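You operate a simulated robot arm through the tools that you are given. There is no shell and no other tool.

You are at the controls of a simulated robot arm. One attempt, no reset.

JOB
Fold the counter down and turn the green catch over it.
Fine: first free the orange release lever and swing its bracket in.
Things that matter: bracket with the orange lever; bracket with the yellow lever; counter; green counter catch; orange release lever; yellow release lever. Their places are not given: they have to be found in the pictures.

It is judged by the outcome, as a careful person would: the job done as asked, and still so three seconds after it is handed in. It fails if anything else is knocked over, pushed out of place, dropped, spilled or broken. Flat cloth is picked up by pressing the open fingertips on it (5 to 10 N) and closing them slowly along it; thin cloth reads only 2 to 8 mm in the jaws.

ROBOT AND FRAMES
A 6-joint arm with a two-finger parallel gripper, fixed in place. Base frame: the origin is at the foot of the arm, x ahead of it, y to its left, z up. Lengths are in mm, angles in rad, forces in N, time in s.
With the tool pointing down near the work surface it reaches from about 180 to 660 mm from the base axis. Its first joint turns from -2.897 to 2.897 rad. Payload 4.1 kg.
Tool frame: the origin (TCP) lies between the finger pads and is the grasp point; the fingertips stand 23 mm ahead of it; z points along the fingers, y is the line along which they close. The gripper opens to 94 mm. The fingers are 38 mm wide and 10 mm thick; the gripper's body (54 by 96 mm) begins 39 mm behind the TCP.
Orientation is that of the tool frame in the base frame, as [roll, pitch, yaw] about the fixed x, y, z axes, in that order (R = Rz(yaw) Ry(pitch) Rx(roll)). With the fingers straight down and closing along the base's y, the tool's x points along the base's -x, its y along +y and its z along -z.

CONTROLS
- The arm moves only by the tool arm_command. Its argument "deltas" is a list of rows, each a list of 7 numbers: the closure in counts, from 0 (fully open) to 255 (shut), then the shift along the tool's x, y, z in units of 50 mm (1.0 is 50 mm), then the turn, a rotation vector about the tool's x, y, z in units of 6 degrees (1.0 is 6 degrees). In form: [[gripper, dx, dy, dz, wx, wy, wz], ...]. A call has 1 to 20 rows; each row shifts and turns the commanded pose from where the row before left it, along the tool's axes as they then stand. A call with a number of a shift or a turn outside -1 to 1 is refused whole. A row lasts 0.2 s, in which the tool goes at most 50 mm and 0.15 rad; a call with a longer step from one row to the next is refused whole, and so is a gripper value outside its range. Where a pose cannot be reached the arm comes as near as it can. A force on the tool above 40 N (or 10 N above the force at the start of the call, whichever is more), or a blocked arm, ends the call early, and 0.2 s more pass. Each finger travels about 45 mm/s and halts on what it meets, pressing with about 34 N; the grip force reading is that of the motor and also rises with nothing between the fingers. The clock runs only during rows and for 0.2 s after the last one: add rows that do not move to give the fingers time. The reply holds the time, the measured pose of the TCP, the force on the tool along the base axes, the opening and the grip force, in the units named above and with some noise, with the torque about the TCP (base axes, N m) and any sound that the robot's microphone picked up, and new pictures: "show" is both (left out), scene, wrist or none.
- Cameras (640 x 400 px; columns grow to the right, rows downward): "scene" is fixed at [44.9, 657.6, 1379.5]; the picture's right is [-0.70, -0.71, 0.00], its down [-0.21, 0.21, -0.96] and it looks along [0.68, -0.67, -0.29] (base axes); focal length 285 px, centre (320, 200). "wrist" rides on the gripper at [86, 16, -74] in the tool frame; the picture's right is [-0.18, 0.98, 0.00], its down [-0.58, -0.11, -0.81] and it looks along [-0.79, -0.15, 0.59] (tool axes); focal length 243 px, centre (320, 200).
- move_column(by): slides the trunk up (or, below 0, down) by that many mm; the arm rides with it, the base frame stays. It gives what a move gives, with no picture.
- pixel_to_xyz(camera, pixels): for up to 12 pixels [column, row] of the newest picture of that camera ("zoom" is the newest enlarged one), the place [x, y, z] in the base frame of the surface seen there, good to about 2 mm, but the place of the scene camera against the robot may be out by one fixed shift of up to 12 mm in any direction. It takes no simulated time.
- close_up(camera, box): a new picture of the part [left, top, right, bottom] of that camera's present view, enlarged. It takes no simulated time.
- finish_job(): hands the job in; it is judged then, once.

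Leave the gripper open and the arm clear of the work at the hand-in unless told otherwise.

The tools are called after "Request:" by a JSON object that holds its "method" and its "body". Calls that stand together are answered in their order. arm_command: Moves the arm, as the interface text tells. Its arguments: {"type":"object","properties":{"deltas":{"type":"array","items":{"type":"array","items":{"type":"number"}}},"show":{"type":"string","enum":["both","scene","wrist","none"]}},"required":["deltas"]} The other tools are called the same way: move_column (by) slides the trunk up or down; pixel_to_xyz (camera, pixels) gives the place of the surface under pixels of a picture; close_up (camera, box) takes an enlarged picture of a part of a camera's view; finish_job () hands the job in.

At the start:

```text
time_s: 0.0
eef_pos: [291.0, 59.1, 1348.6]
orientation: [3.141, 0.0, 3.14]
force: [0.2, 0.6, -0.3]
wrist_torque: [-0.03, 0.0, 0.02]
gripper_width: 93.9
gripper_force: 0.1
trunk travel left (down, up): [-500.0, 90.0]
```

scene: 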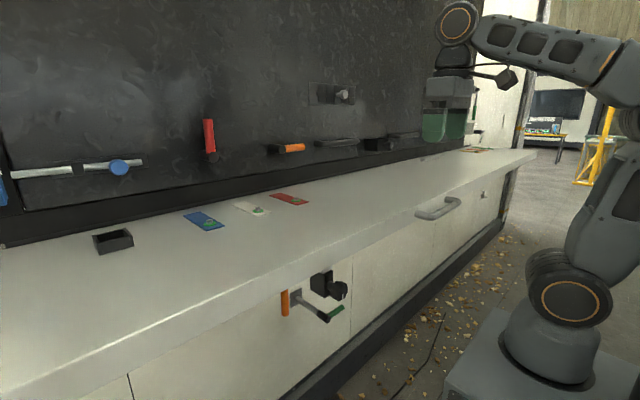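
wrist: 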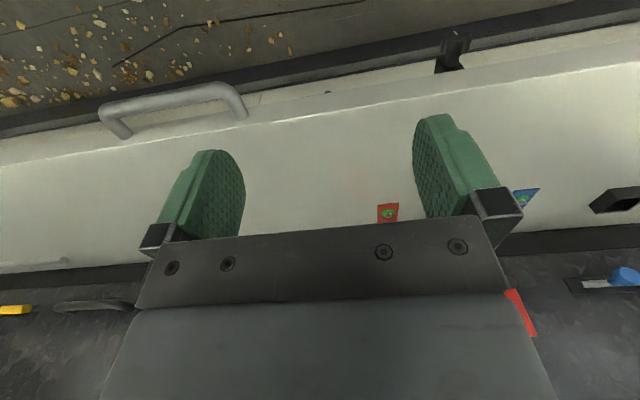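

The scene picture shows a pale counter along a dark wall. Orange things appear at about (285,300) and (290,148), and a green-tipped lever at (335,313). I'll enlarge those areas before moving anything.

Request:
{"method": "close_up", "body": {"camera": "scene", "box": [250, 250, 380, 340]}}

Request:
{"method": "close_up", "body": {"camera": "scene", "box": [180, 70, 440, 230]}}

Request:
{"method": "close_up", "body": {"camera": "scene", "box": [400, 120, 560, 230]}}

Request:
{"method": "close_up", "body": {"camera": "scene", "box": [0, 100, 240, 260]}}

Request:
{"method": "close_up", "body": {"camera": "wrist", "box": [0, 0, 640, 400]}}

```text
4.44 times, centred on (315, 295) of scene
```

zoom: 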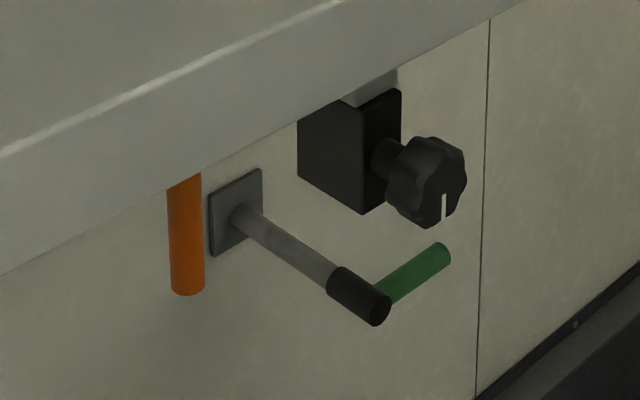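

```text
2.46 times, centred on (310, 150) of scene
```

zoom: 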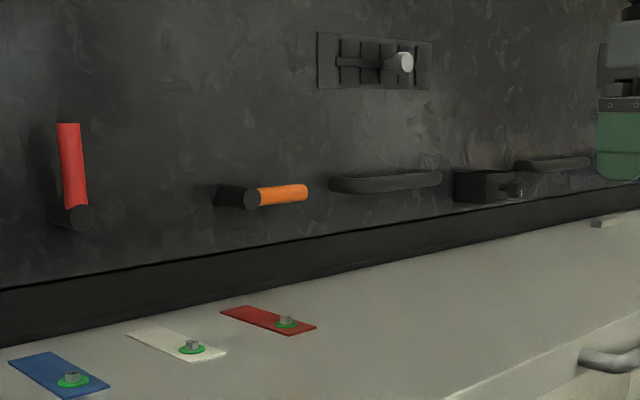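

```text
3.64 times, centred on (480, 175) of scene
```

zoom: 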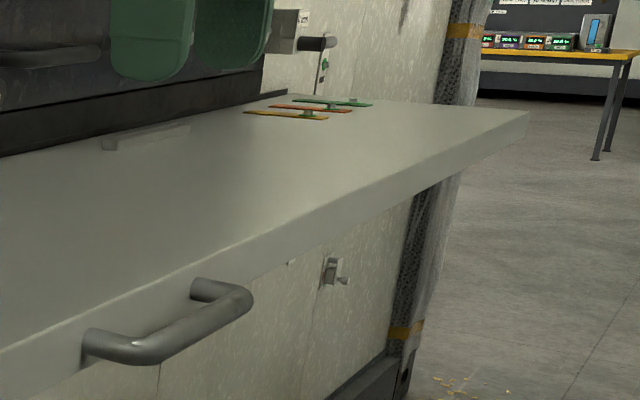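

```text
2.50 times, centred on (120, 180) of scene
```

zoom: 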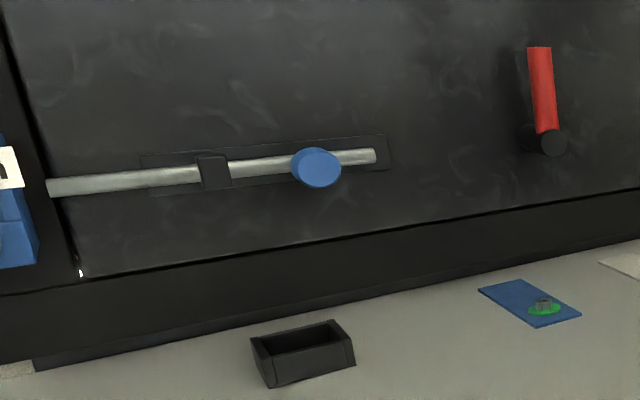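

```text
1.00 times, centred on (320, 200) of wrist (not enlarged: the box is as wide or as high as the picture)
```

zoom: 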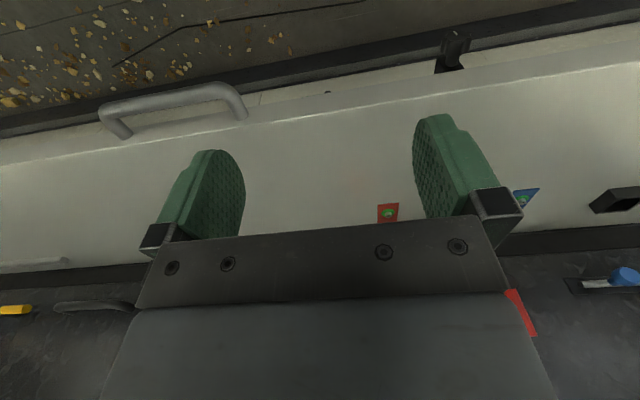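

The wrist picture is upside-down: the floor is at the top and the wall at the bottom. There is a yellow thing at wrist (12,310), an orange thing at scene (290,148), an orange bar under the counter edge at scene (285,302), and a green handle at (335,312). I'll measure these in 3D.

Request:
{"method": "pixel_to_xyz", "body": {"camera": "scene", "pixels": [[285, 305], [298, 298], [322, 315], [336, 311], [327, 283], [341, 290], [290, 148], [209, 135], [440, 207], [484, 193], [533, 153], [10, 390]]}}

Request:
{"method": "pixel_to_xyz", "body": {"camera": "scene", "pixels": [[100, 210], [300, 160], [460, 148], [200, 330], [350, 265], [250, 300], [400, 260], [60, 200], [150, 300], [325, 275], [350, 330], [130, 372]]}}

Request:
{"method": "pixel_to_xyz", "body": {"camera": "wrist", "pixels": [[12, 310], [90, 305], [30, 265], [180, 90], [455, 45], [388, 212], [300, 120], [600, 75], [326, 92], [20, 150], [520, 315], [620, 278]]}}

```text
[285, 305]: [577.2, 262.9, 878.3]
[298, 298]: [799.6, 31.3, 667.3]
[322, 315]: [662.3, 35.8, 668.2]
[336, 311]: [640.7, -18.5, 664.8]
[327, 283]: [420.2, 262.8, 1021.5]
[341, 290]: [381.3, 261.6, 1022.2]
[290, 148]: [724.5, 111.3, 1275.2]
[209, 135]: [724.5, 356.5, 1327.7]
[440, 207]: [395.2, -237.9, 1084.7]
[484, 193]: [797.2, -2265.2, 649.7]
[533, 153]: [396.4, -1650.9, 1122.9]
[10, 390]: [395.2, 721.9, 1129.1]
```

```text
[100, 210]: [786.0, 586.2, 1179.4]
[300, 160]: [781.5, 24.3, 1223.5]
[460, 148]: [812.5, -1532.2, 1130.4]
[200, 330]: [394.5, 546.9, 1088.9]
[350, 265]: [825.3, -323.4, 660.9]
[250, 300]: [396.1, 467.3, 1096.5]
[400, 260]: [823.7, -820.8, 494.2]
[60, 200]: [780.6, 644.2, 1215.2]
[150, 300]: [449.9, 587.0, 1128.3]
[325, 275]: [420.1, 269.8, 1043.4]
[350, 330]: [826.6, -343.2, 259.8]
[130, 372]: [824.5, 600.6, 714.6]
```

```text
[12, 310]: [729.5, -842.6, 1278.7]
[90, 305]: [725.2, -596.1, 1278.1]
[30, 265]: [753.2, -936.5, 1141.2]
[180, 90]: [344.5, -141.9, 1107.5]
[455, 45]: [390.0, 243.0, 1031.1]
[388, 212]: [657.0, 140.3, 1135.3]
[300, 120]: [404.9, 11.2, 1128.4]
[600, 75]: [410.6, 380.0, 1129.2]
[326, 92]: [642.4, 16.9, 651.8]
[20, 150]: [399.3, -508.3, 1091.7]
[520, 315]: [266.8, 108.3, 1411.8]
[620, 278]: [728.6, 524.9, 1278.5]
```

The counter top is at z≈1128 with its front edge at x≈395. The green catch is at about (640–800, 35, 667), the orange lever at about (577, 262, 878), and a yellow thing at y≈-843 on the wall. I need to see under the counter, so I'll back the tool off about 50 mm and measure where the arm itself stands.

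Request:
{"method": "arm_command", "body": {"deltas": [[0, 1, 0, 0, 0, 0, 0], [0, 0, 0, 0, 0, 0, 0]], "show": "both"}}

Request:
{"method": "pixel_to_xyz", "body": {"camera": "scene", "pixels": [[575, 300], [570, 240], [520, 375], [560, 345], [625, 60], [460, 20], [630, 110]]}}

```text
time_s: 0.6
eef_pos: [241.1, 60.7, 1350.8]
orientation: [3.141, 0.0, -3.141]
force: [-0.5, -0.9, 0.0]
wrist_torque: [-0.02, 0.0, 0.02]
gripper_width: 93.9
gripper_force: 0.1
trunk travel left (down, up): [-500.0, 90.0]
```

scene: 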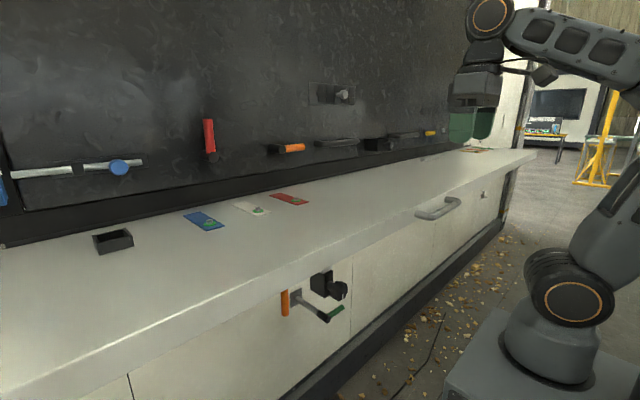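
wrist: 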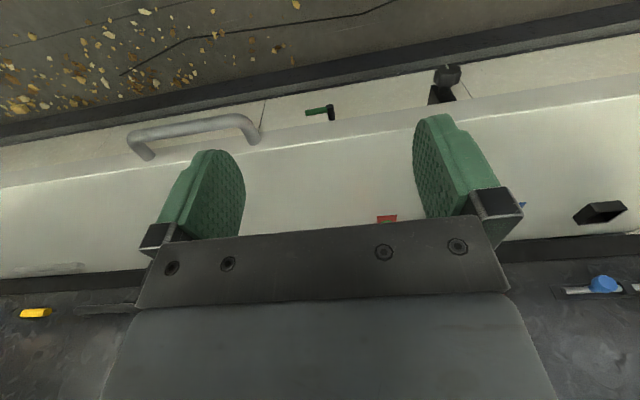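

```text
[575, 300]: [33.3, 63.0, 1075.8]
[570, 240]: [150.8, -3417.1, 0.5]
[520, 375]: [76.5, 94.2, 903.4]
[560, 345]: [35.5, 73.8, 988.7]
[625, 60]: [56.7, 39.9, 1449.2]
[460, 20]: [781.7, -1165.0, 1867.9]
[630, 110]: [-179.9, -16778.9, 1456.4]
```

The arm's shoulder is at about z=1075, in front of the counter with clear space ahead. I'll lower the trunk 350 mm to bring the wrist camera down to the counter's underside.

Request:
{"method": "move_column", "body": {"by": -350}}

Request:
{"method": "arm_command", "body": {"deltas": [[0, 0, 0, 0, 0, 0, 0]], "show": "both"}}

```text
time_s: 4.0
eef_pos: [241.7, 61.2, 999.3]
orientation: [3.141, 0.0, -3.141]
force: [0.5, 1.1, -0.2]
wrist_torque: [0.03, -0.01, 0.02]
gripper_width: 94.0
gripper_force: 0.0
trunk travel left (down, up): [-150.0, 440.0]
```

```text
time_s: 4.4
eef_pos: [242.7, 59.3, 999.9]
orientation: [-3.141, 0.001, -3.141]
force: [0.1, -0.2, -0.6]
wrist_torque: [0.0, 0.02, -0.01]
gripper_width: 94.1
gripper_force: 0.1
trunk travel left (down, up): [-150.0, 440.0]
```

scene: 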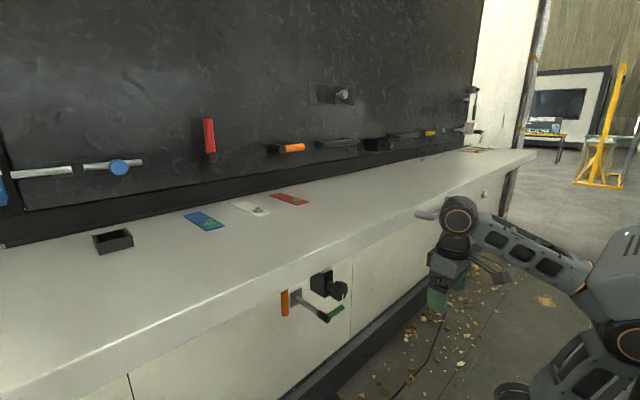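
wrist: 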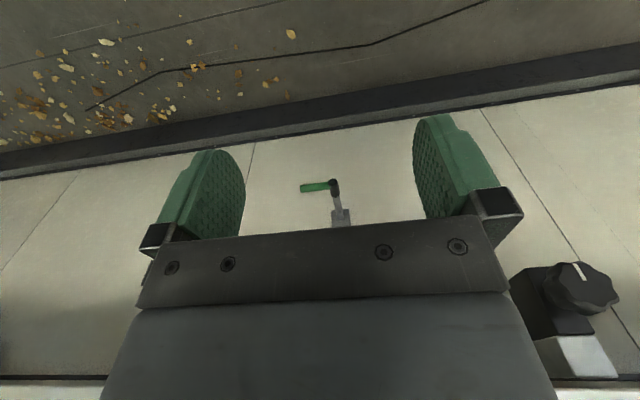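

The catch is now visible at wrist (330,188) and the black knob under the counter at (575,290). I'll tilt the tool forward about 48° so the camera looks level, under the counter.

Request:
{"method": "arm_command", "body": {"deltas": [[0, 0, 0, 0, 0, -1, 0], [0, 0, 0, 0, 0, -1, 0], [0, 0, 0, 0, 0, -1, 0], [0, 0, 0, 0, 0, -1, 0], [0, 0, 0, 0, 0, -1, 0], [0, 0, 0, 0, 0, -1, 0], [0, 0, 0, 0, 0, -1, 0], [0, 0, 0, 0, 0, -1, 0], [0, 0, 0, 0, 0, 0, 0]], "show": "both"}}

```text
time_s: 5.6
eef_pos: [279.1, 80.5, 967.7]
orientation: [-3.057, 0.334, -3.111]
force: [0.5, 0.0, -0.5]
wrist_torque: [0.02, 0.02, -0.02]
gripper_width: 94.3
gripper_force: 0.0
trunk travel left (down, up): [-150.0, 440.0]
stopped in row 5: the arm was blocked; the commanded pose is now the measured one
```

scene: 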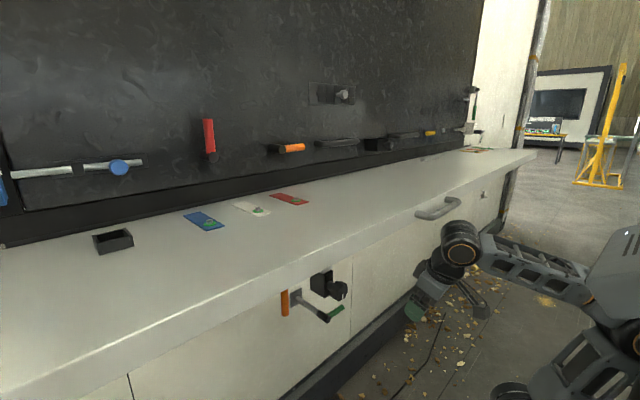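
wrist: 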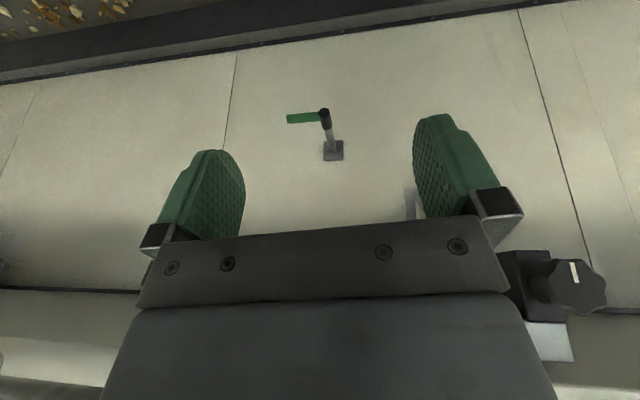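

The arm stopped at about 19° of tilt with no force, so it is a reach limit this close in. I'll measure the arm's own wrist joint and some parts seen under the counter before choosing another position.

Request:
{"method": "pixel_to_xyz", "body": {"camera": "scene", "pixels": [[462, 245], [440, 275], [540, 263], [500, 250], [630, 260], [480, 305], [418, 212]]}}

Request:
{"method": "pixel_to_xyz", "body": {"camera": "wrist", "pixels": [[410, 203], [333, 152], [326, 115], [300, 118], [60, 360], [60, 290], [545, 340], [575, 285], [560, 320], [620, 340], [5, 275], [325, 200]]}}

Request:
{"method": "close_up", "body": {"camera": "wrist", "box": [480, 200, 640, 300]}}

```text
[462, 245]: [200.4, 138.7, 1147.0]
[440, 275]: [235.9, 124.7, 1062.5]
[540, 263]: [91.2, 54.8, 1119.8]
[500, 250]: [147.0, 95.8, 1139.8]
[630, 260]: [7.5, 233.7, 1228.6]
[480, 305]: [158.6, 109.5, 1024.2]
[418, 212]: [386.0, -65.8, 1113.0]
```

```text
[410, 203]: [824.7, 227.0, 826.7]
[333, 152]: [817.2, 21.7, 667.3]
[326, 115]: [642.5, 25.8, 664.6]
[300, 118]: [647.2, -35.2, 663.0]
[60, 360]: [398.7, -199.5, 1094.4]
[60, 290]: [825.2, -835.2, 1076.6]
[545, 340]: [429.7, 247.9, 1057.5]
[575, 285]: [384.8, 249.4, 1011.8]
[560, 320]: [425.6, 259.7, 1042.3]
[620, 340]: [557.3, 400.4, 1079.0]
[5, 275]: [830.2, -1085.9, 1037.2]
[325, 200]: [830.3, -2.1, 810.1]
```

```text
4.00 times, centred on (560, 250) of wrist
```

zoom: 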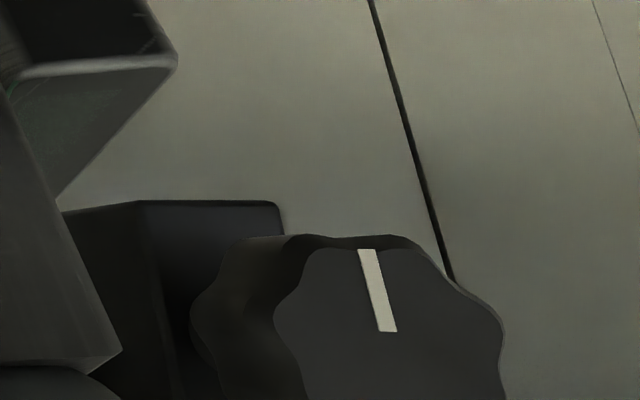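

Readings: the counter's underside is at z≈1079, its front face at x≈397, and the catch tip at about (642, 26, 665). A silver strip shows at (825, 227, 827) on the lower wall. I'll lower another 100 mm, then move forward while tilting, in the clear space below the counter.

Request:
{"method": "move_column", "body": {"by": -100}}

Request:
{"method": "arm_command", "body": {"deltas": [[0, -0.8, 0, 0.3, 0, 0, 0], [0, -0.8, 0, 0.3, 0, 0, 0], [0, 0, 0, 0, 0, -1, 0], [0, 0, 0, 0, 0, -1, 0], [0, 0, 0, 0, 0, -1, 0], [0, 0, 0, 0, 0, -1, 0], [0, 0, 0, 0, 0, 0, 0]], "show": "both"}}

```text
time_s: 6.9
eef_pos: [283.2, 81.0, 864.6]
orientation: [-3.057, 0.328, -3.112]
force: [-0.1, 0.3, 0.0]
wrist_torque: [-0.03, -0.04, -0.04]
gripper_width: 94.1
gripper_force: 0.1
trunk travel left (down, up): [-50.0, 540.0]
```

```text
time_s: 8.5
eef_pos: [367.3, 81.6, 862.8]
orientation: [-3.026, 0.743, -3.061]
force: [0.6, 0.5, 0.3]
wrist_torque: [-0.05, 0.02, -0.01]
gripper_width: 94.1
gripper_force: 0.0
trunk travel left (down, up): [-50.0, 540.0]
```

scene: 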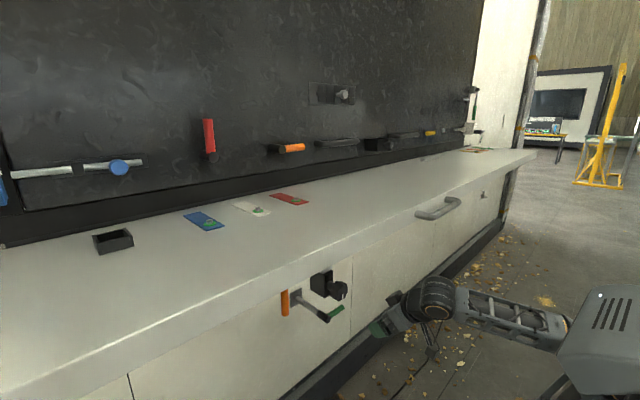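
wrist: 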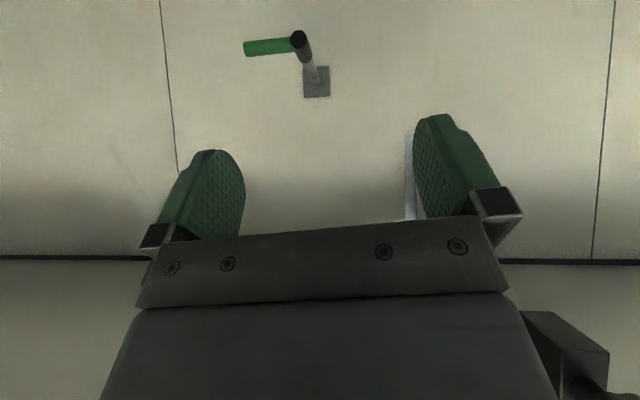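

The underside of the counter and the catch at wrist (300,60) are visible, but the bracket is hidden behind the right finger at (450,170). I'll slide the tool about 130 mm toward -y to uncover it.

Request:
{"method": "arm_command", "body": {"deltas": [[0, 0, -0.9, 0, 0, 0, 0], [0, 0, -0.9, 0, 0, 0, 0], [0, 0, -0.9, 0, 0, 0, 0], [0, 0, 0, 0, 0, 0, 0]], "show": "wrist"}}

Request:
{"method": "close_up", "body": {"camera": "wrist", "box": [480, 100, 640, 400]}}

```text
time_s: 9.5
eef_pos: [381.8, -58.3, 856.1]
orientation: [-3.058, 0.701, -3.071]
force: [0.3, 0.0, 0.9]
wrist_torque: [-0.01, 0.01, -0.04]
gripper_width: 94.0
gripper_force: 0.0
trunk travel left (down, up): [-50.0, 540.0]
```

wrist: 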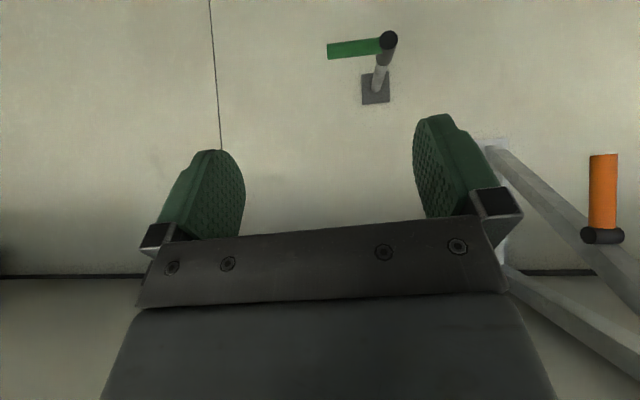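

```text
1.33 times, centred on (560, 250) of wrist
```

zoom: 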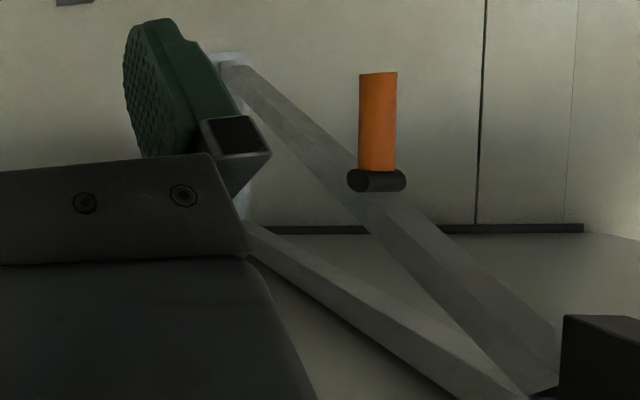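

The bracket is now clear. It has a wall post, a diagonal strut, a top strut under the counter, and the orange lever hanging from a black pivot at wrist (603,195). I haven't seen the yellow bracket yet, so I'll yaw the tool about 48° to look toward -y under the counter.

Request:
{"method": "pixel_to_xyz", "body": {"camera": "wrist", "pixels": [[603, 160], [603, 200], [600, 225], [590, 236], [618, 237], [500, 155], [560, 205], [620, 265], [510, 270], [580, 320], [630, 350], [375, 90]]}}

Request:
{"method": "arm_command", "body": {"deltas": [[0, 0, 0, 0, 0.645, 0, 0.764], [0, 0, 0, 0, 0.645, 0, 0.764], [0, 0, 0, 0, 0.645, 0, 0.764], [0, 0, 0, 0, 0.645, 0, 0.764], [0, 0, 0, 0, 0.645, 0, 0.764], [0, 0, 0, 0, 0.645, 0, 0.764], [0, 0, 0, 0, 0.645, 0, 0.764], [0, 0, 0, 0, 0.645, 0, 0.764], [0, 0, 0, 0, 0, 0, 0]], "show": "both"}}

```text
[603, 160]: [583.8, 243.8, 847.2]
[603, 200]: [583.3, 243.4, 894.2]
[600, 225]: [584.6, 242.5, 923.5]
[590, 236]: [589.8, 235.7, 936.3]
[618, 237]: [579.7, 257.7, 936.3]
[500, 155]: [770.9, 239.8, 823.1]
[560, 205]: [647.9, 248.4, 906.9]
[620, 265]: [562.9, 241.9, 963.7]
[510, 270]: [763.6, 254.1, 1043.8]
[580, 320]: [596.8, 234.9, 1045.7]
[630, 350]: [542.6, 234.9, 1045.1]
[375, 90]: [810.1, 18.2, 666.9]
```

```text
time_s: 11.5
eef_pos: [362.7, -53.9, 876.5]
orientation: [-3.123, 0.798, 2.318]
force: [0.2, 0.2, 0.0]
wrist_torque: [-0.01, 0.02, 0.01]
gripper_width: 94.1
gripper_force: 0.1
trunk travel left (down, up): [-50.0, 540.0]
```

scene: 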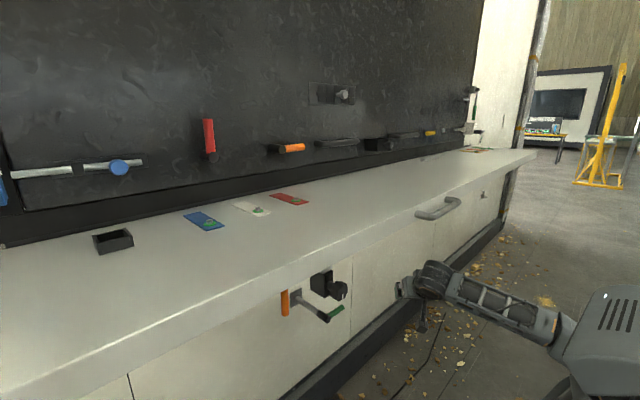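
wrist: 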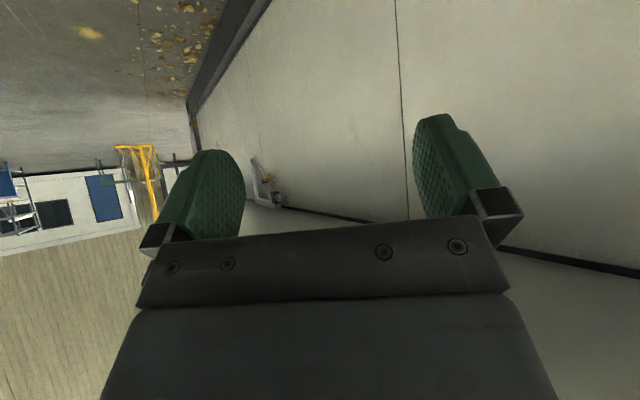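

At wrist (265,185) I can see something small and white folded against the far lower wall. I'll enlarge it to check whether it is the yellow bracket and how it stands.

Request:
{"method": "close_up", "body": {"camera": "wrist", "box": [225, 140, 321, 220]}}

Request:
{"method": "pixel_to_xyz", "body": {"camera": "wrist", "pixels": [[257, 165], [265, 190], [270, 200], [280, 205], [275, 180], [262, 175], [250, 205], [290, 190]]}}

```text
5.00 times, centred on (273, 180) of wrist
```

zoom: 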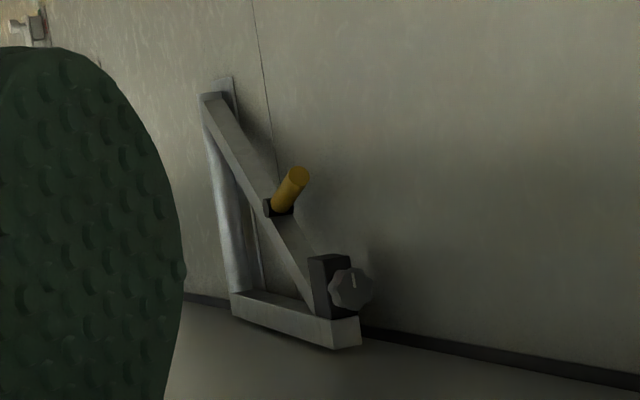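

```text
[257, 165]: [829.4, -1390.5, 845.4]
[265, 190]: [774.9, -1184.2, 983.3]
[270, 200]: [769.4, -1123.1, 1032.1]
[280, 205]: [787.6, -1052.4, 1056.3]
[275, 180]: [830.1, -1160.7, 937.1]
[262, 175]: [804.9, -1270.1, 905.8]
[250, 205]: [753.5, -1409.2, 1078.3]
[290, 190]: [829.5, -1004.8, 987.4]
```

The yellow bracket is already folded flat against the wall, from about y=-1390 to -1050, so only the orange one holds the counter out. There are items on the counter top: coloured strips at scene (204,221), (250,208) and (289,199), and a black tray at (113,240). Folding could spill them, so I'll look at them closely first.

Request:
{"method": "close_up", "body": {"camera": "scene", "box": [170, 180, 330, 240]}}

Request:
{"method": "close_up", "body": {"camera": "scene", "box": [80, 210, 160, 260]}}

Request:
{"method": "close_up", "body": {"camera": "scene", "box": [440, 135, 520, 185]}}

Request:
{"method": "close_up", "body": {"camera": "scene", "box": [0, 200, 120, 300]}}

Request:
{"method": "close_up", "body": {"camera": "scene", "box": [300, 120, 460, 200]}}

```text
4.00 times, centred on (250, 210) of scene
```

zoom: 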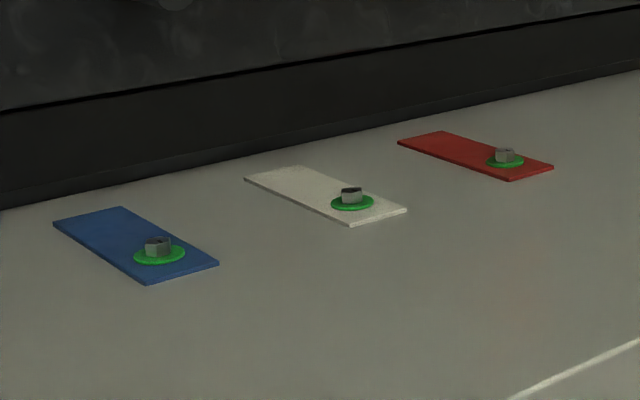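

```text
8.00 times, centred on (120, 235) of scene
```

zoom: 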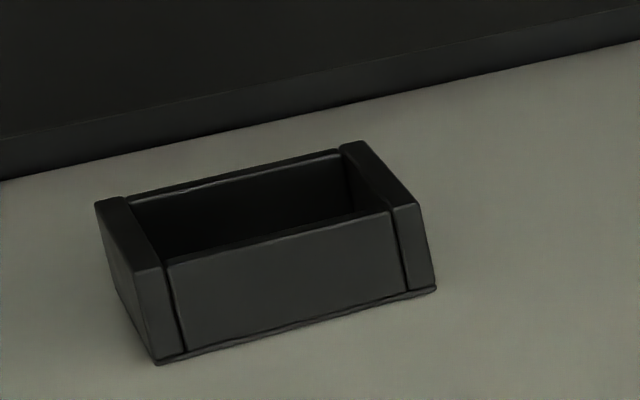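

```text
8.00 times, centred on (480, 160) of scene
```

zoom: 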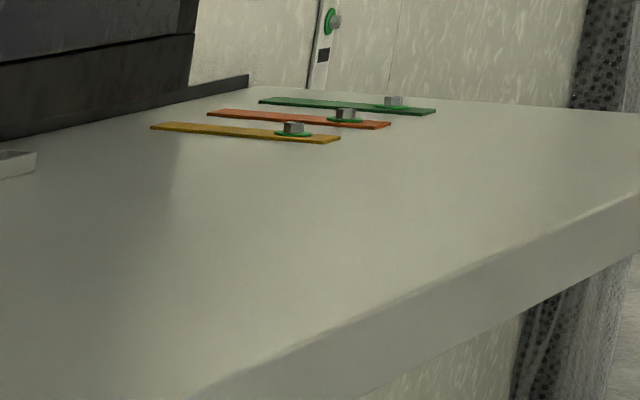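

```text
4.00 times, centred on (60, 250) of scene
```

zoom: 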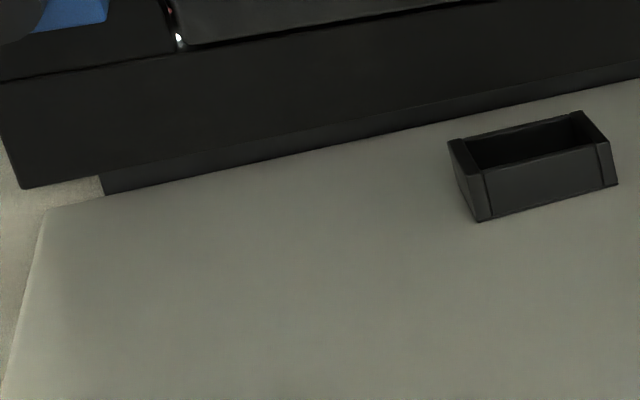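

```text
4.00 times, centred on (380, 160) of scene
```

zoom: 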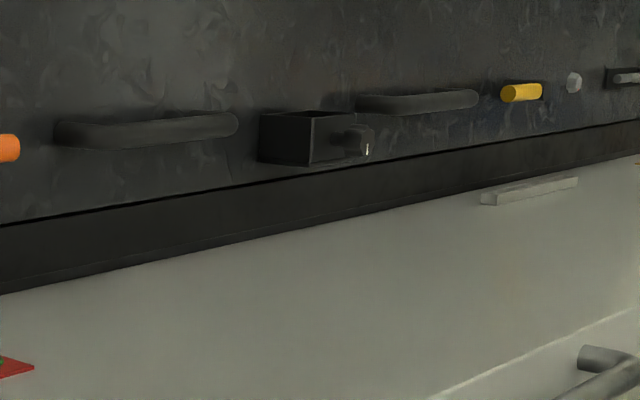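

The strips are bolted down with nuts and the tray looks built on, so they should move with the counter. I'll now measure the already-freed yellow lever as a reference for the orange one.

Request:
{"method": "close_up", "body": {"camera": "wrist", "box": [245, 155, 293, 215]}}

Request:
{"method": "pixel_to_xyz", "body": {"camera": "wrist", "pixels": [[268.5, 175.5], [266.5, 178.5], [264.5, 181.5], [263, 182], [272, 193], [274, 196], [279, 198], [254, 162], [256, 180], [257, 200], [270, 204], [281, 206]]}}

```text
6.67 times, centred on (269, 185) of wrist
```

zoom: 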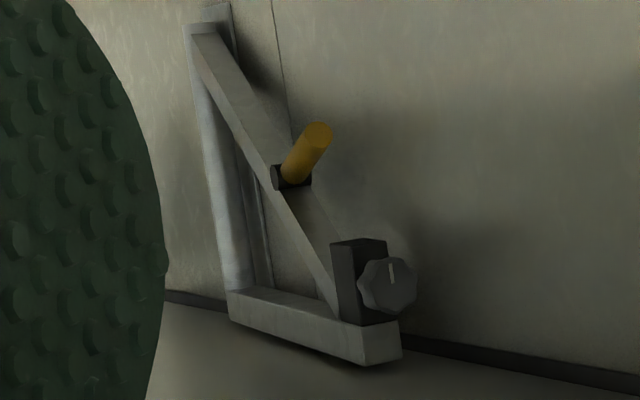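

```text
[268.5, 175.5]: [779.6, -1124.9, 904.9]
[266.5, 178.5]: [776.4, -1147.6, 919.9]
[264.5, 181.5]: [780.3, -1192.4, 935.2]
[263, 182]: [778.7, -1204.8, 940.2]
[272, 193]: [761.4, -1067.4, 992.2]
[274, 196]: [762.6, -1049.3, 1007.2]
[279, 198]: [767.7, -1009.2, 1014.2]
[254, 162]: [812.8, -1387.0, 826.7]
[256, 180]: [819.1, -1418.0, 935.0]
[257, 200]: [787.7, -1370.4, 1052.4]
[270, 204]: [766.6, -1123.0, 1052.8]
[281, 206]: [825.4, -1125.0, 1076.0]
```

The freed yellow lever points outward along its bracket and about 24° below level: hub at (780,-1200,938), tip at (780,-1125,905). The orange handle hangs straight down from a hub at about (584, 245, 936), so it should be turned outward toward the room. I'll yaw back and slide to y≈235 for a close look between the open fingers.

Request:
{"method": "arm_command", "body": {"deltas": [[0, 0, 0, 0, -0.7, 0, -0.69], [0, 0, 0, 0, -0.7, 0, -0.69], [0, 0, 0, 0, -0.7, 0, -0.69], [0, 0, 0, 0, -0.7, 0, -0.69], [0, 0, 0, 0, -0.7, 0, -0.69], [0, 0, 0, 0, -0.7, 0, -0.69], [0, 0, 0, 0, -0.7, 0, -0.69], [0, 0, 0, 0, -0.7, 0, -0.69], [0, 0, 0, 0, 0, 0, 0]], "show": "none"}}

Request:
{"method": "arm_command", "body": {"deltas": [[0, 0, 0.9, 0, 0, 0, 0], [0, 0, 0.9, 0, 0, 0, 0], [0, 0, 0.9, 0, 0, 0, 0], [0, 0, 0.9, 0, 0, 0, 0], [0, 0, 0.9, 0, 0, 0, 0], [0, 0, 0.9, 0, 0, 0, 0], [0, 0, 0, 0, 0, 0, 0]], "show": "both"}}

```text
time_s: 13.7
eef_pos: [383.2, -58.2, 852.8]
orientation: [3.133, 0.721, 3.138]
force: [0.6, 0.0, -0.6]
wrist_torque: [0.0, 0.01, 0.0]
gripper_width: 94.2
gripper_force: 0.1
trunk travel left (down, up): [-50.0, 540.0]
stopped in row 9: the arm was blocked; the commanded pose is now the measured one
```

```text
time_s: 15.3
eef_pos: [377.5, 215.0, 863.3]
orientation: [3.137, 0.732, 3.139]
force: [-0.4, -1.0, 0.4]
wrist_torque: [0.01, -0.01, 0.04]
gripper_width: 93.7
gripper_force: 0.1
trunk travel left (down, up): [-50.0, 540.0]
```

scene: 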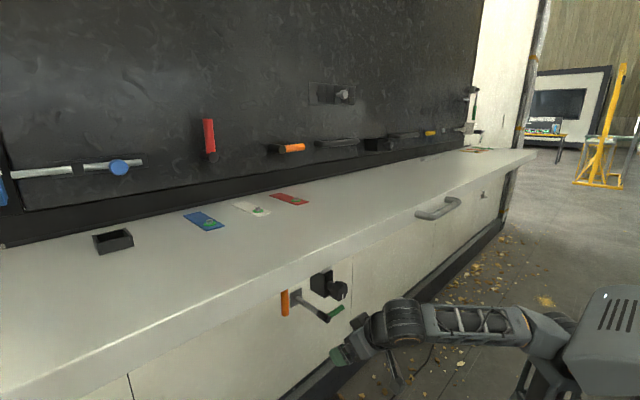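
wrist: 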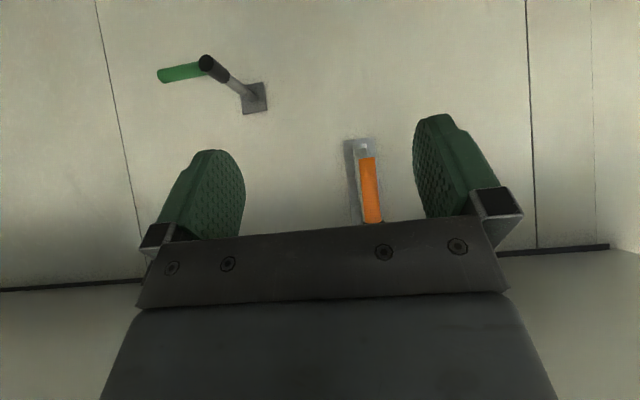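

The orange handle now shows between the fingers at wrist (370,188), with the bracket behind it. I'll enlarge and measure.

Request:
{"method": "close_up", "body": {"camera": "wrist", "box": [310, 120, 430, 230]}}

Request:
{"method": "pixel_to_xyz", "body": {"camera": "wrist", "pixels": [[361, 160], [368, 160], [375, 160], [364, 215], [372, 215], [380, 215], [362, 148], [350, 145], [353, 215], [378, 145], [205, 62], [163, 74]]}}

```text
3.64 times, centred on (370, 175) of wrist
```

zoom: 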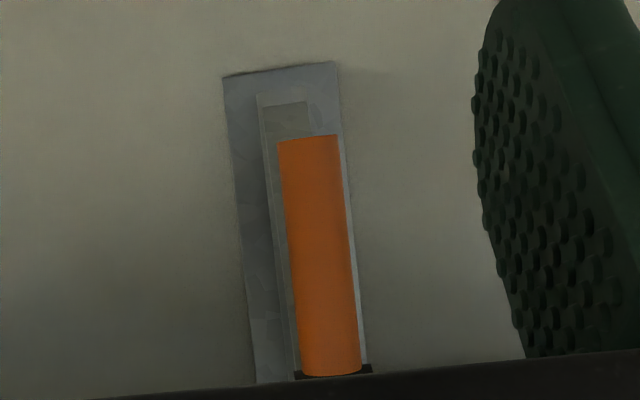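

```text
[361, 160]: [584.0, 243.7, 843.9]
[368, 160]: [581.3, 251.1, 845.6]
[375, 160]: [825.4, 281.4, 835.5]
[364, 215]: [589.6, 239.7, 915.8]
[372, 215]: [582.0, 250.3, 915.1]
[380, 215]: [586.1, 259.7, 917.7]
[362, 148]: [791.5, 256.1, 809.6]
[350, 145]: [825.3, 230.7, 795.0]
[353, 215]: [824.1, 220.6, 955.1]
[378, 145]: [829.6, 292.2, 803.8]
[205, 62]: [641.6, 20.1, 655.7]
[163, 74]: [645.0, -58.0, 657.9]
```

The handle centre is about (592, 250), 21 mm thick, spanning z≈840–923. To see the hub I'll move forward and down along the tool, then tilt to level so the camera looks up at it.

Request:
{"method": "arm_command", "body": {"deltas": [[0, 0, 0, 0.8, 0, 0, 0], [0, 0, 0, 0.8, 0, 0, 0], [0, 0, 0, 0, 0, -1, 0], [0, 0, 0, 0, 0, -1, 0], [0, 0, 0, 0, 0, -1, 0], [0, 0, 0, 0, 0, -1, 0], [0, 0, 0, 0, 0, -1, 0], [0, 0, 0, 0, 0, -1, 0], [0, 0, 0, 0, 0, 0, 0]], "show": "both"}}

```text
time_s: 17.3
eef_pos: [431.5, 214.3, 797.7]
orientation: [3.131, 1.36, 3.131]
force: [0.8, 0.5, -0.3]
wrist_torque: [0.02, -0.02, 0.01]
gripper_width: 93.9
gripper_force: 0.0
trunk travel left (down, up): [-50.0, 540.0]
```

scene: 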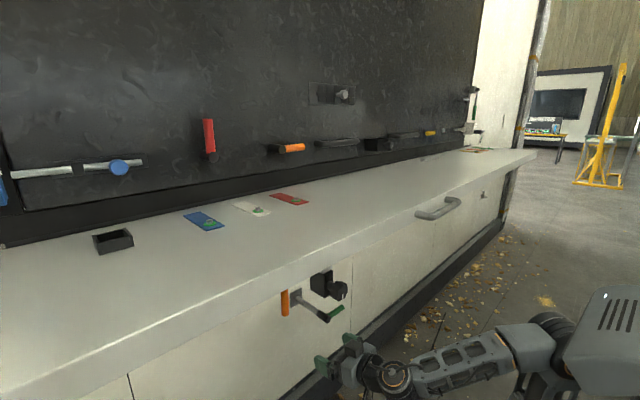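
wrist: 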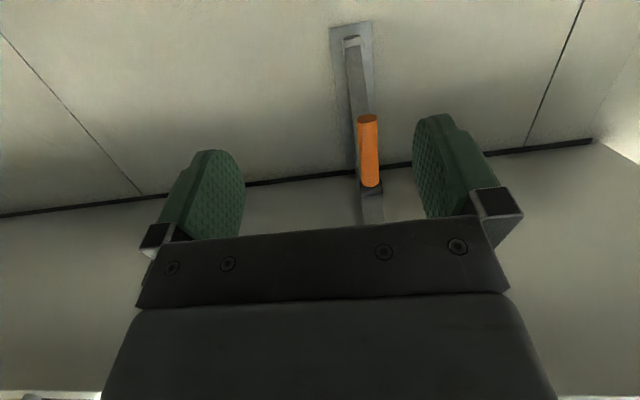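

Now I'm looking up at the lever. I'll enlarge the handle and hub around (370,160) and the wall post above it.

Request:
{"method": "close_up", "body": {"camera": "wrist", "box": [320, 90, 420, 230]}}

Request:
{"method": "close_up", "body": {"camera": "wrist", "box": [310, 10, 400, 100]}}

Request:
{"method": "pixel_to_xyz", "body": {"camera": "wrist", "pixels": [[368, 118], [368, 150], [370, 180], [362, 190], [371, 190], [381, 190], [364, 215], [372, 215], [381, 215], [350, 42], [352, 80], [356, 120]]}}

```text
2.86 times, centred on (370, 160) of wrist
```

zoom: 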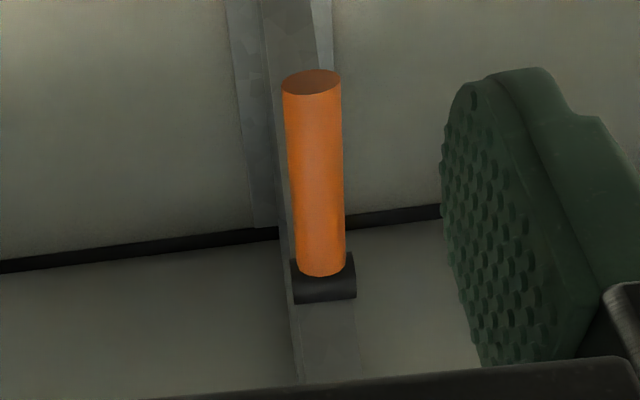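

```text
4.44 times, centred on (355, 55) of wrist
```

zoom: 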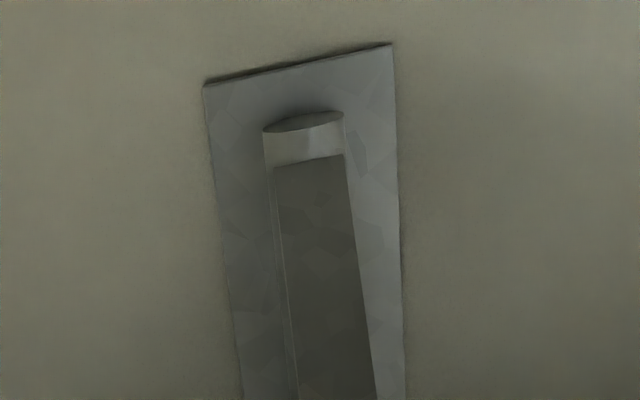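

```text
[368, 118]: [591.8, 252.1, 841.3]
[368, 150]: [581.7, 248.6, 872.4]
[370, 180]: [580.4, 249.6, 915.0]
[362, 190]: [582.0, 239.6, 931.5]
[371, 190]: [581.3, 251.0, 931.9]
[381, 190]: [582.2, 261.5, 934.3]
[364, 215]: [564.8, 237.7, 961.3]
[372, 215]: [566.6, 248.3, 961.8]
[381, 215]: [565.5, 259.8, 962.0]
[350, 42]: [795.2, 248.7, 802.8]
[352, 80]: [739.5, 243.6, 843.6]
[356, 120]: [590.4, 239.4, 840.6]
```

The hub lies crosswise under the strut with its axis along y at about (582–592, 250, 932), and the handle hangs below it. I'll level the tool and line the open fingers up in front of the handle at y=250, z≈868.

Request:
{"method": "arm_command", "body": {"deltas": [[0, 0, 0, 0, 0, -1, 0], [0, 0, 0, 0, 0, -1, 0], [0, -0.7, 0.36, 0, 0, 0, 0], [0, -0.7, 0.36, 0, 0, 0, 0], [0, 0, 0, 0, 0, 0, 0]], "show": "both"}}

```text
time_s: 18.5
eef_pos: [431.5, 251.2, 869.0]
orientation: [2.326, 1.568, 2.327]
force: [-1.2, -0.8, -0.6]
wrist_torque: [0.01, 0.0, -0.01]
gripper_width: 94.1
gripper_force: 0.1
trunk travel left (down, up): [-50.0, 540.0]
```

scene: 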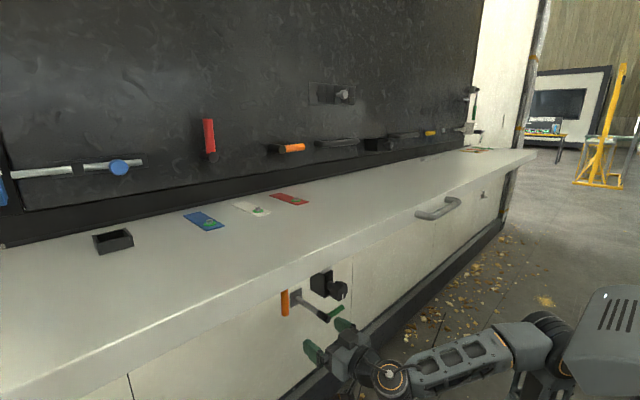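
wrist: 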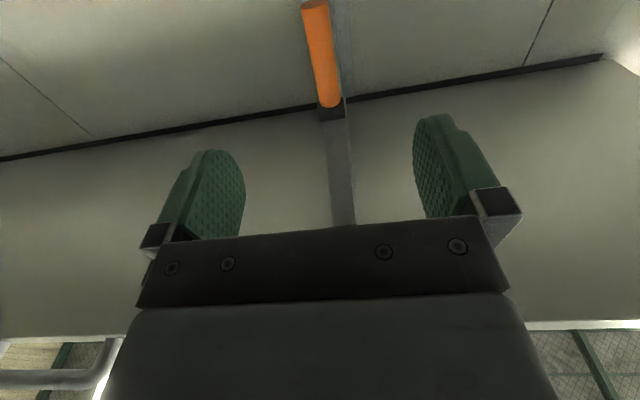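

The fingers sit evenly on both sides of the handle, which shows at wrist (322,55). Next I'll move forward about 160 mm so it lies between the pads.

Request:
{"method": "arm_command", "body": {"deltas": [[0, 0, 0, 0.8, 0, 0, 0], [0, 0, 0, 0.8, 0, 0, 0], [0, 0, 0, 0.8, 0, 0, 0], [0, 0, 0, 0.8, 0, 0, 0], [0, 0, 0, 0, 0, 0, 0]], "show": "both"}}

```text
time_s: 19.7
eef_pos: [589.8, 252.4, 868.1]
orientation: [2.193, 1.568, 2.192]
force: [-0.1, -0.2, -0.9]
wrist_torque: [0.0, -0.01, -0.03]
gripper_width: 94.1
gripper_force: 0.1
trunk travel left (down, up): [-50.0, 540.0]
```

scene: 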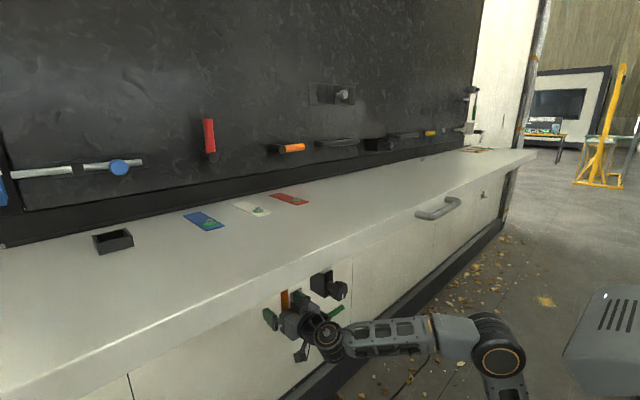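
wrist: 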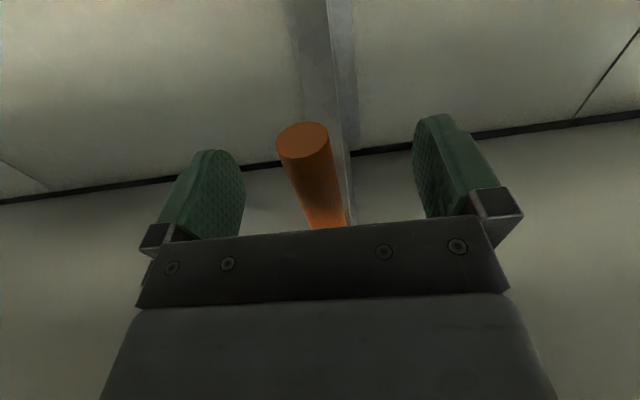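

The handle is between the pads at wrist (305,175). I'll close the fingers on it.

Request:
{"method": "arm_command", "body": {"deltas": [[120, 0, 0, 0, 0, 0, 0], [180, 0, 0, 0, 0, 0, 0], [200, 0, 0, 0, 0, 0, 0], [215, 0, 0, 0, 0, 0, 0], [215, 0, 0, 0, 0, 0, 0], [215, 0, 0, 0, 0, 0, 0], [215, 0, 0, 0, 0, 0, 0]], "show": "wrist"}}

```text
time_s: 21.3
eef_pos: [589.8, 251.0, 868.9]
orientation: [2.077, 1.568, 2.071]
force: [-3.0, -22.2, -4.9]
wrist_torque: [-0.86, -0.16, -0.23]
gripper_width: 21.6
gripper_force: 45.3
trunk travel left (down, up): [-50.0, 540.0]
```

wrist: 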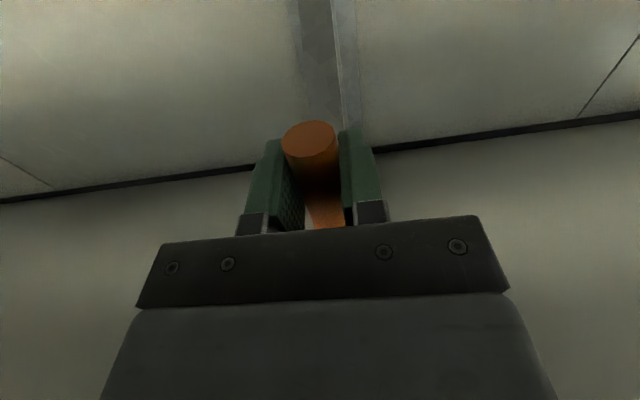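

The handle is gripped at 21.6 mm, but there's a -22 N side load because the tool sits slightly too far to +y. I'll ease it a few mm toward -y.

Request:
{"method": "arm_command", "body": {"deltas": [[215, 0, -0.05, 0, 0, 0, 0], [215, 0, 0, 0, 0, 0, 0]], "show": "none"}}

```text
time_s: 21.9
eef_pos: [589.1, 250.6, 867.4]
orientation: [2.45, 1.566, 2.452]
force: [-4.6, -9.4, -7.1]
wrist_torque: [-0.39, -0.25, 0.21]
gripper_width: 21.5
gripper_force: 44.8
trunk travel left (down, up): [-50.0, 540.0]
```

The side load is down to -9 N. The hub axis is at about (592, 935), 67 mm above the grip. I'll pull the handle out toward the room along that arc, first 20°, and watch the force.

Request:
{"method": "arm_command", "body": {"deltas": [[212, -0.02, -0.02, -0.233, 0, 0, 0], [212, -0.06, 0, -0.226, 0, 0, 0], [212, 0, 0, 0, 0, 0, 0]], "show": "both"}}

```text
time_s: 22.7
eef_pos: [565.6, 249.7, 873.6]
orientation: [2.174, 1.567, 2.178]
force: [-8.5, 3.5, -5.1]
wrist_torque: [-0.25, -0.33, 0.32]
gripper_width: 21.7
gripper_force: 35.5
trunk travel left (down, up): [-50.0, 540.0]
```

scene: 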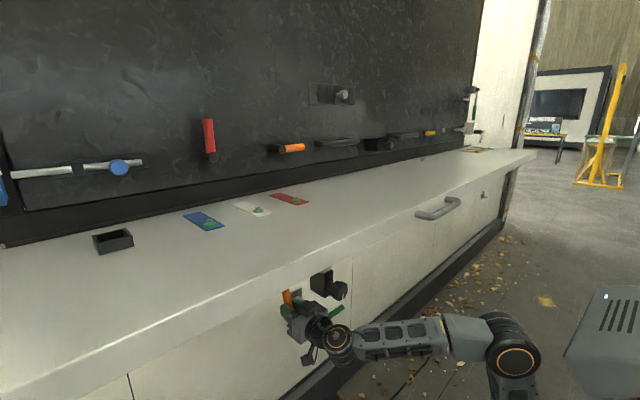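
wrist: 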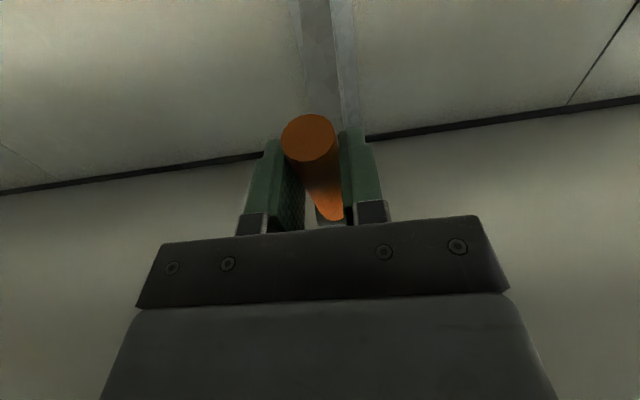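

The handle is turning outward with little resistance (about 8 N) and is visibly tilted in the wrist picture. I'll continue along the arc to about 50°.

Request:
{"method": "arm_command", "body": {"deltas": [[212, -0.1, 0, -0.21, 0, 0, 0], [212, -0.134, 0, -0.19, 0, 0, 0], [212, -0.165, 0, -0.165, 0, 0, 0], [212, 0, 0, 0, 0, 0, 0]], "show": "both"}}

```text
time_s: 23.7
eef_pos: [540.1, 246.4, 887.6]
orientation: [-3.005, 1.562, -3.005]
force: [-0.9, 3.0, -28.1]
wrist_torque: [-0.67, 1.17, 0.46]
gripper_width: 21.9
gripper_force: 45.5
trunk travel left (down, up): [-50.0, 540.0]
```

scene: 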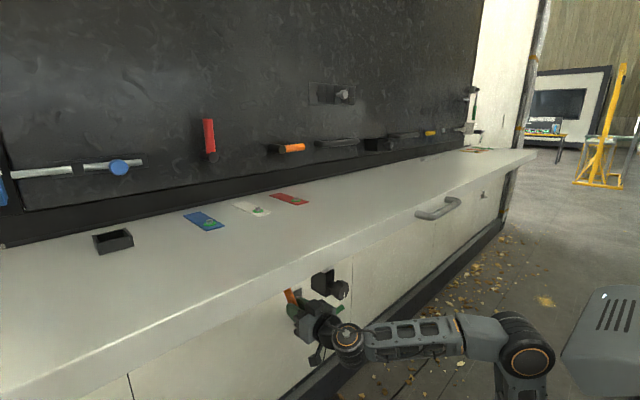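
wrist: 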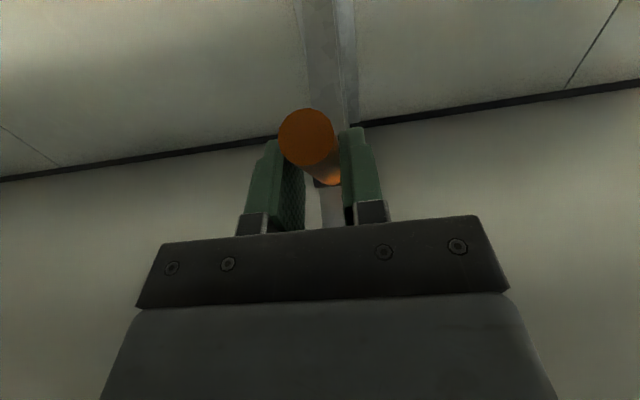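

The handle is now at about 48° and the force rose to -28 N downward, so it may be near its stop; the freed yellow lever sits at roughly 55–65°. I'll look at it enlarged before pushing further.

Request:
{"method": "close_up", "body": {"camera": "wrist", "box": [260, 90, 400, 230]}}

Request:
{"method": "close_up", "body": {"camera": "scene", "box": [260, 260, 370, 370]}}

Request:
{"method": "pixel_to_xyz", "body": {"camera": "wrist", "pixels": [[305, 135], [305, 112], [305, 160], [335, 180], [328, 178], [325, 186], [332, 200], [325, 100]]}}

```text
2.86 times, centred on (330, 160) of wrist
```

zoom: 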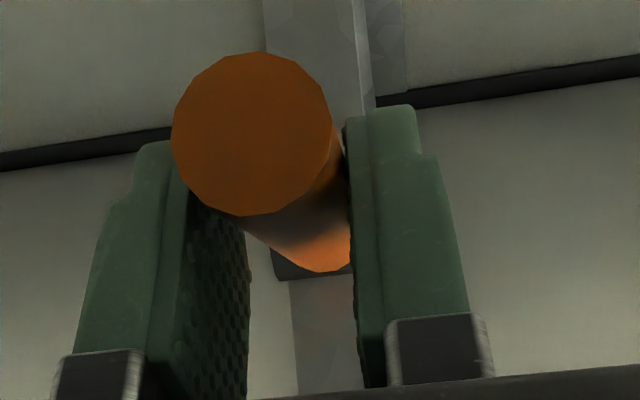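

```text
3.64 times, centred on (315, 315) of scene
```

zoom: 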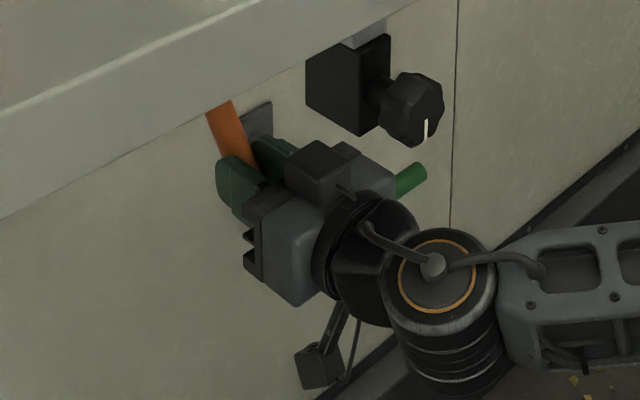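

```text
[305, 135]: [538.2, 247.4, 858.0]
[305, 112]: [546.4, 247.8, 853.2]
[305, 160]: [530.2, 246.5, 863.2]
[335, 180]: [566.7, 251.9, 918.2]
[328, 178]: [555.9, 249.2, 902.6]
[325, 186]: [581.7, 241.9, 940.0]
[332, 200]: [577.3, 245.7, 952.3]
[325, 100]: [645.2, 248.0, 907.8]
```

The handle tip is at (538, 247, 858), which puts its axis about 32° from vertical and its pivot at about (592, 944). It slipped in the pads rather than hitting a stop. I'll open, tilt the tool 30° upward and re-grip near the handle's end, so the tool can turn together with the handle.

Request:
{"method": "arm_command", "body": {"deltas": [[150, 0, 0, 0, 0, 0, 0], [120, 0, 0, 0, 0, 0, 0], [120, 0, 0, 0, 0, 0, 0], [120, 0.15, 0.04, 0.07, 0, 0, 0], [120, 0.16, 0, 0.07, 0, 0, 0], [120, 0, 0, 0, 0, -1, 0], [120, 0, 0, 0, 0, -1, 0], [120, 0, 0, 0, 0, -1, 0], [120, 0, 0, 0, 0, -1, 0], [120, 0, 0, 0, 0, -1, 0], [120, 0, 0, 0, 0, 0, 0]], "show": "both"}}

```text
time_s: 26.1
eef_pos: [547.5, 248.6, 876.8]
orientation: [0.007, 1.051, 0.006]
force: [-0.2, 0.5, 0.7]
wrist_torque: [0.01, 0.0, 0.01]
gripper_width: 49.7
gripper_force: 0.0
trunk travel left (down, up): [-50.0, 540.0]
```

scene: 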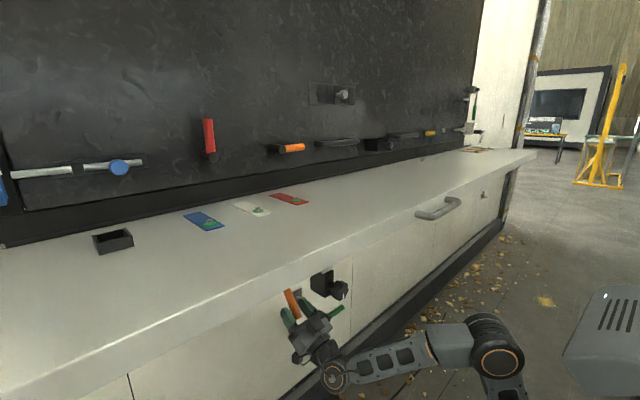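
wrist: 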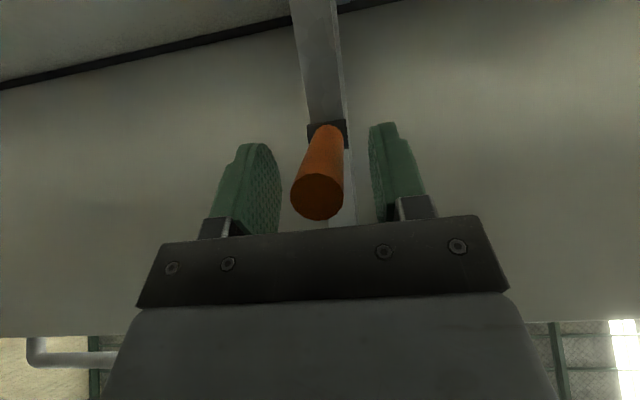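

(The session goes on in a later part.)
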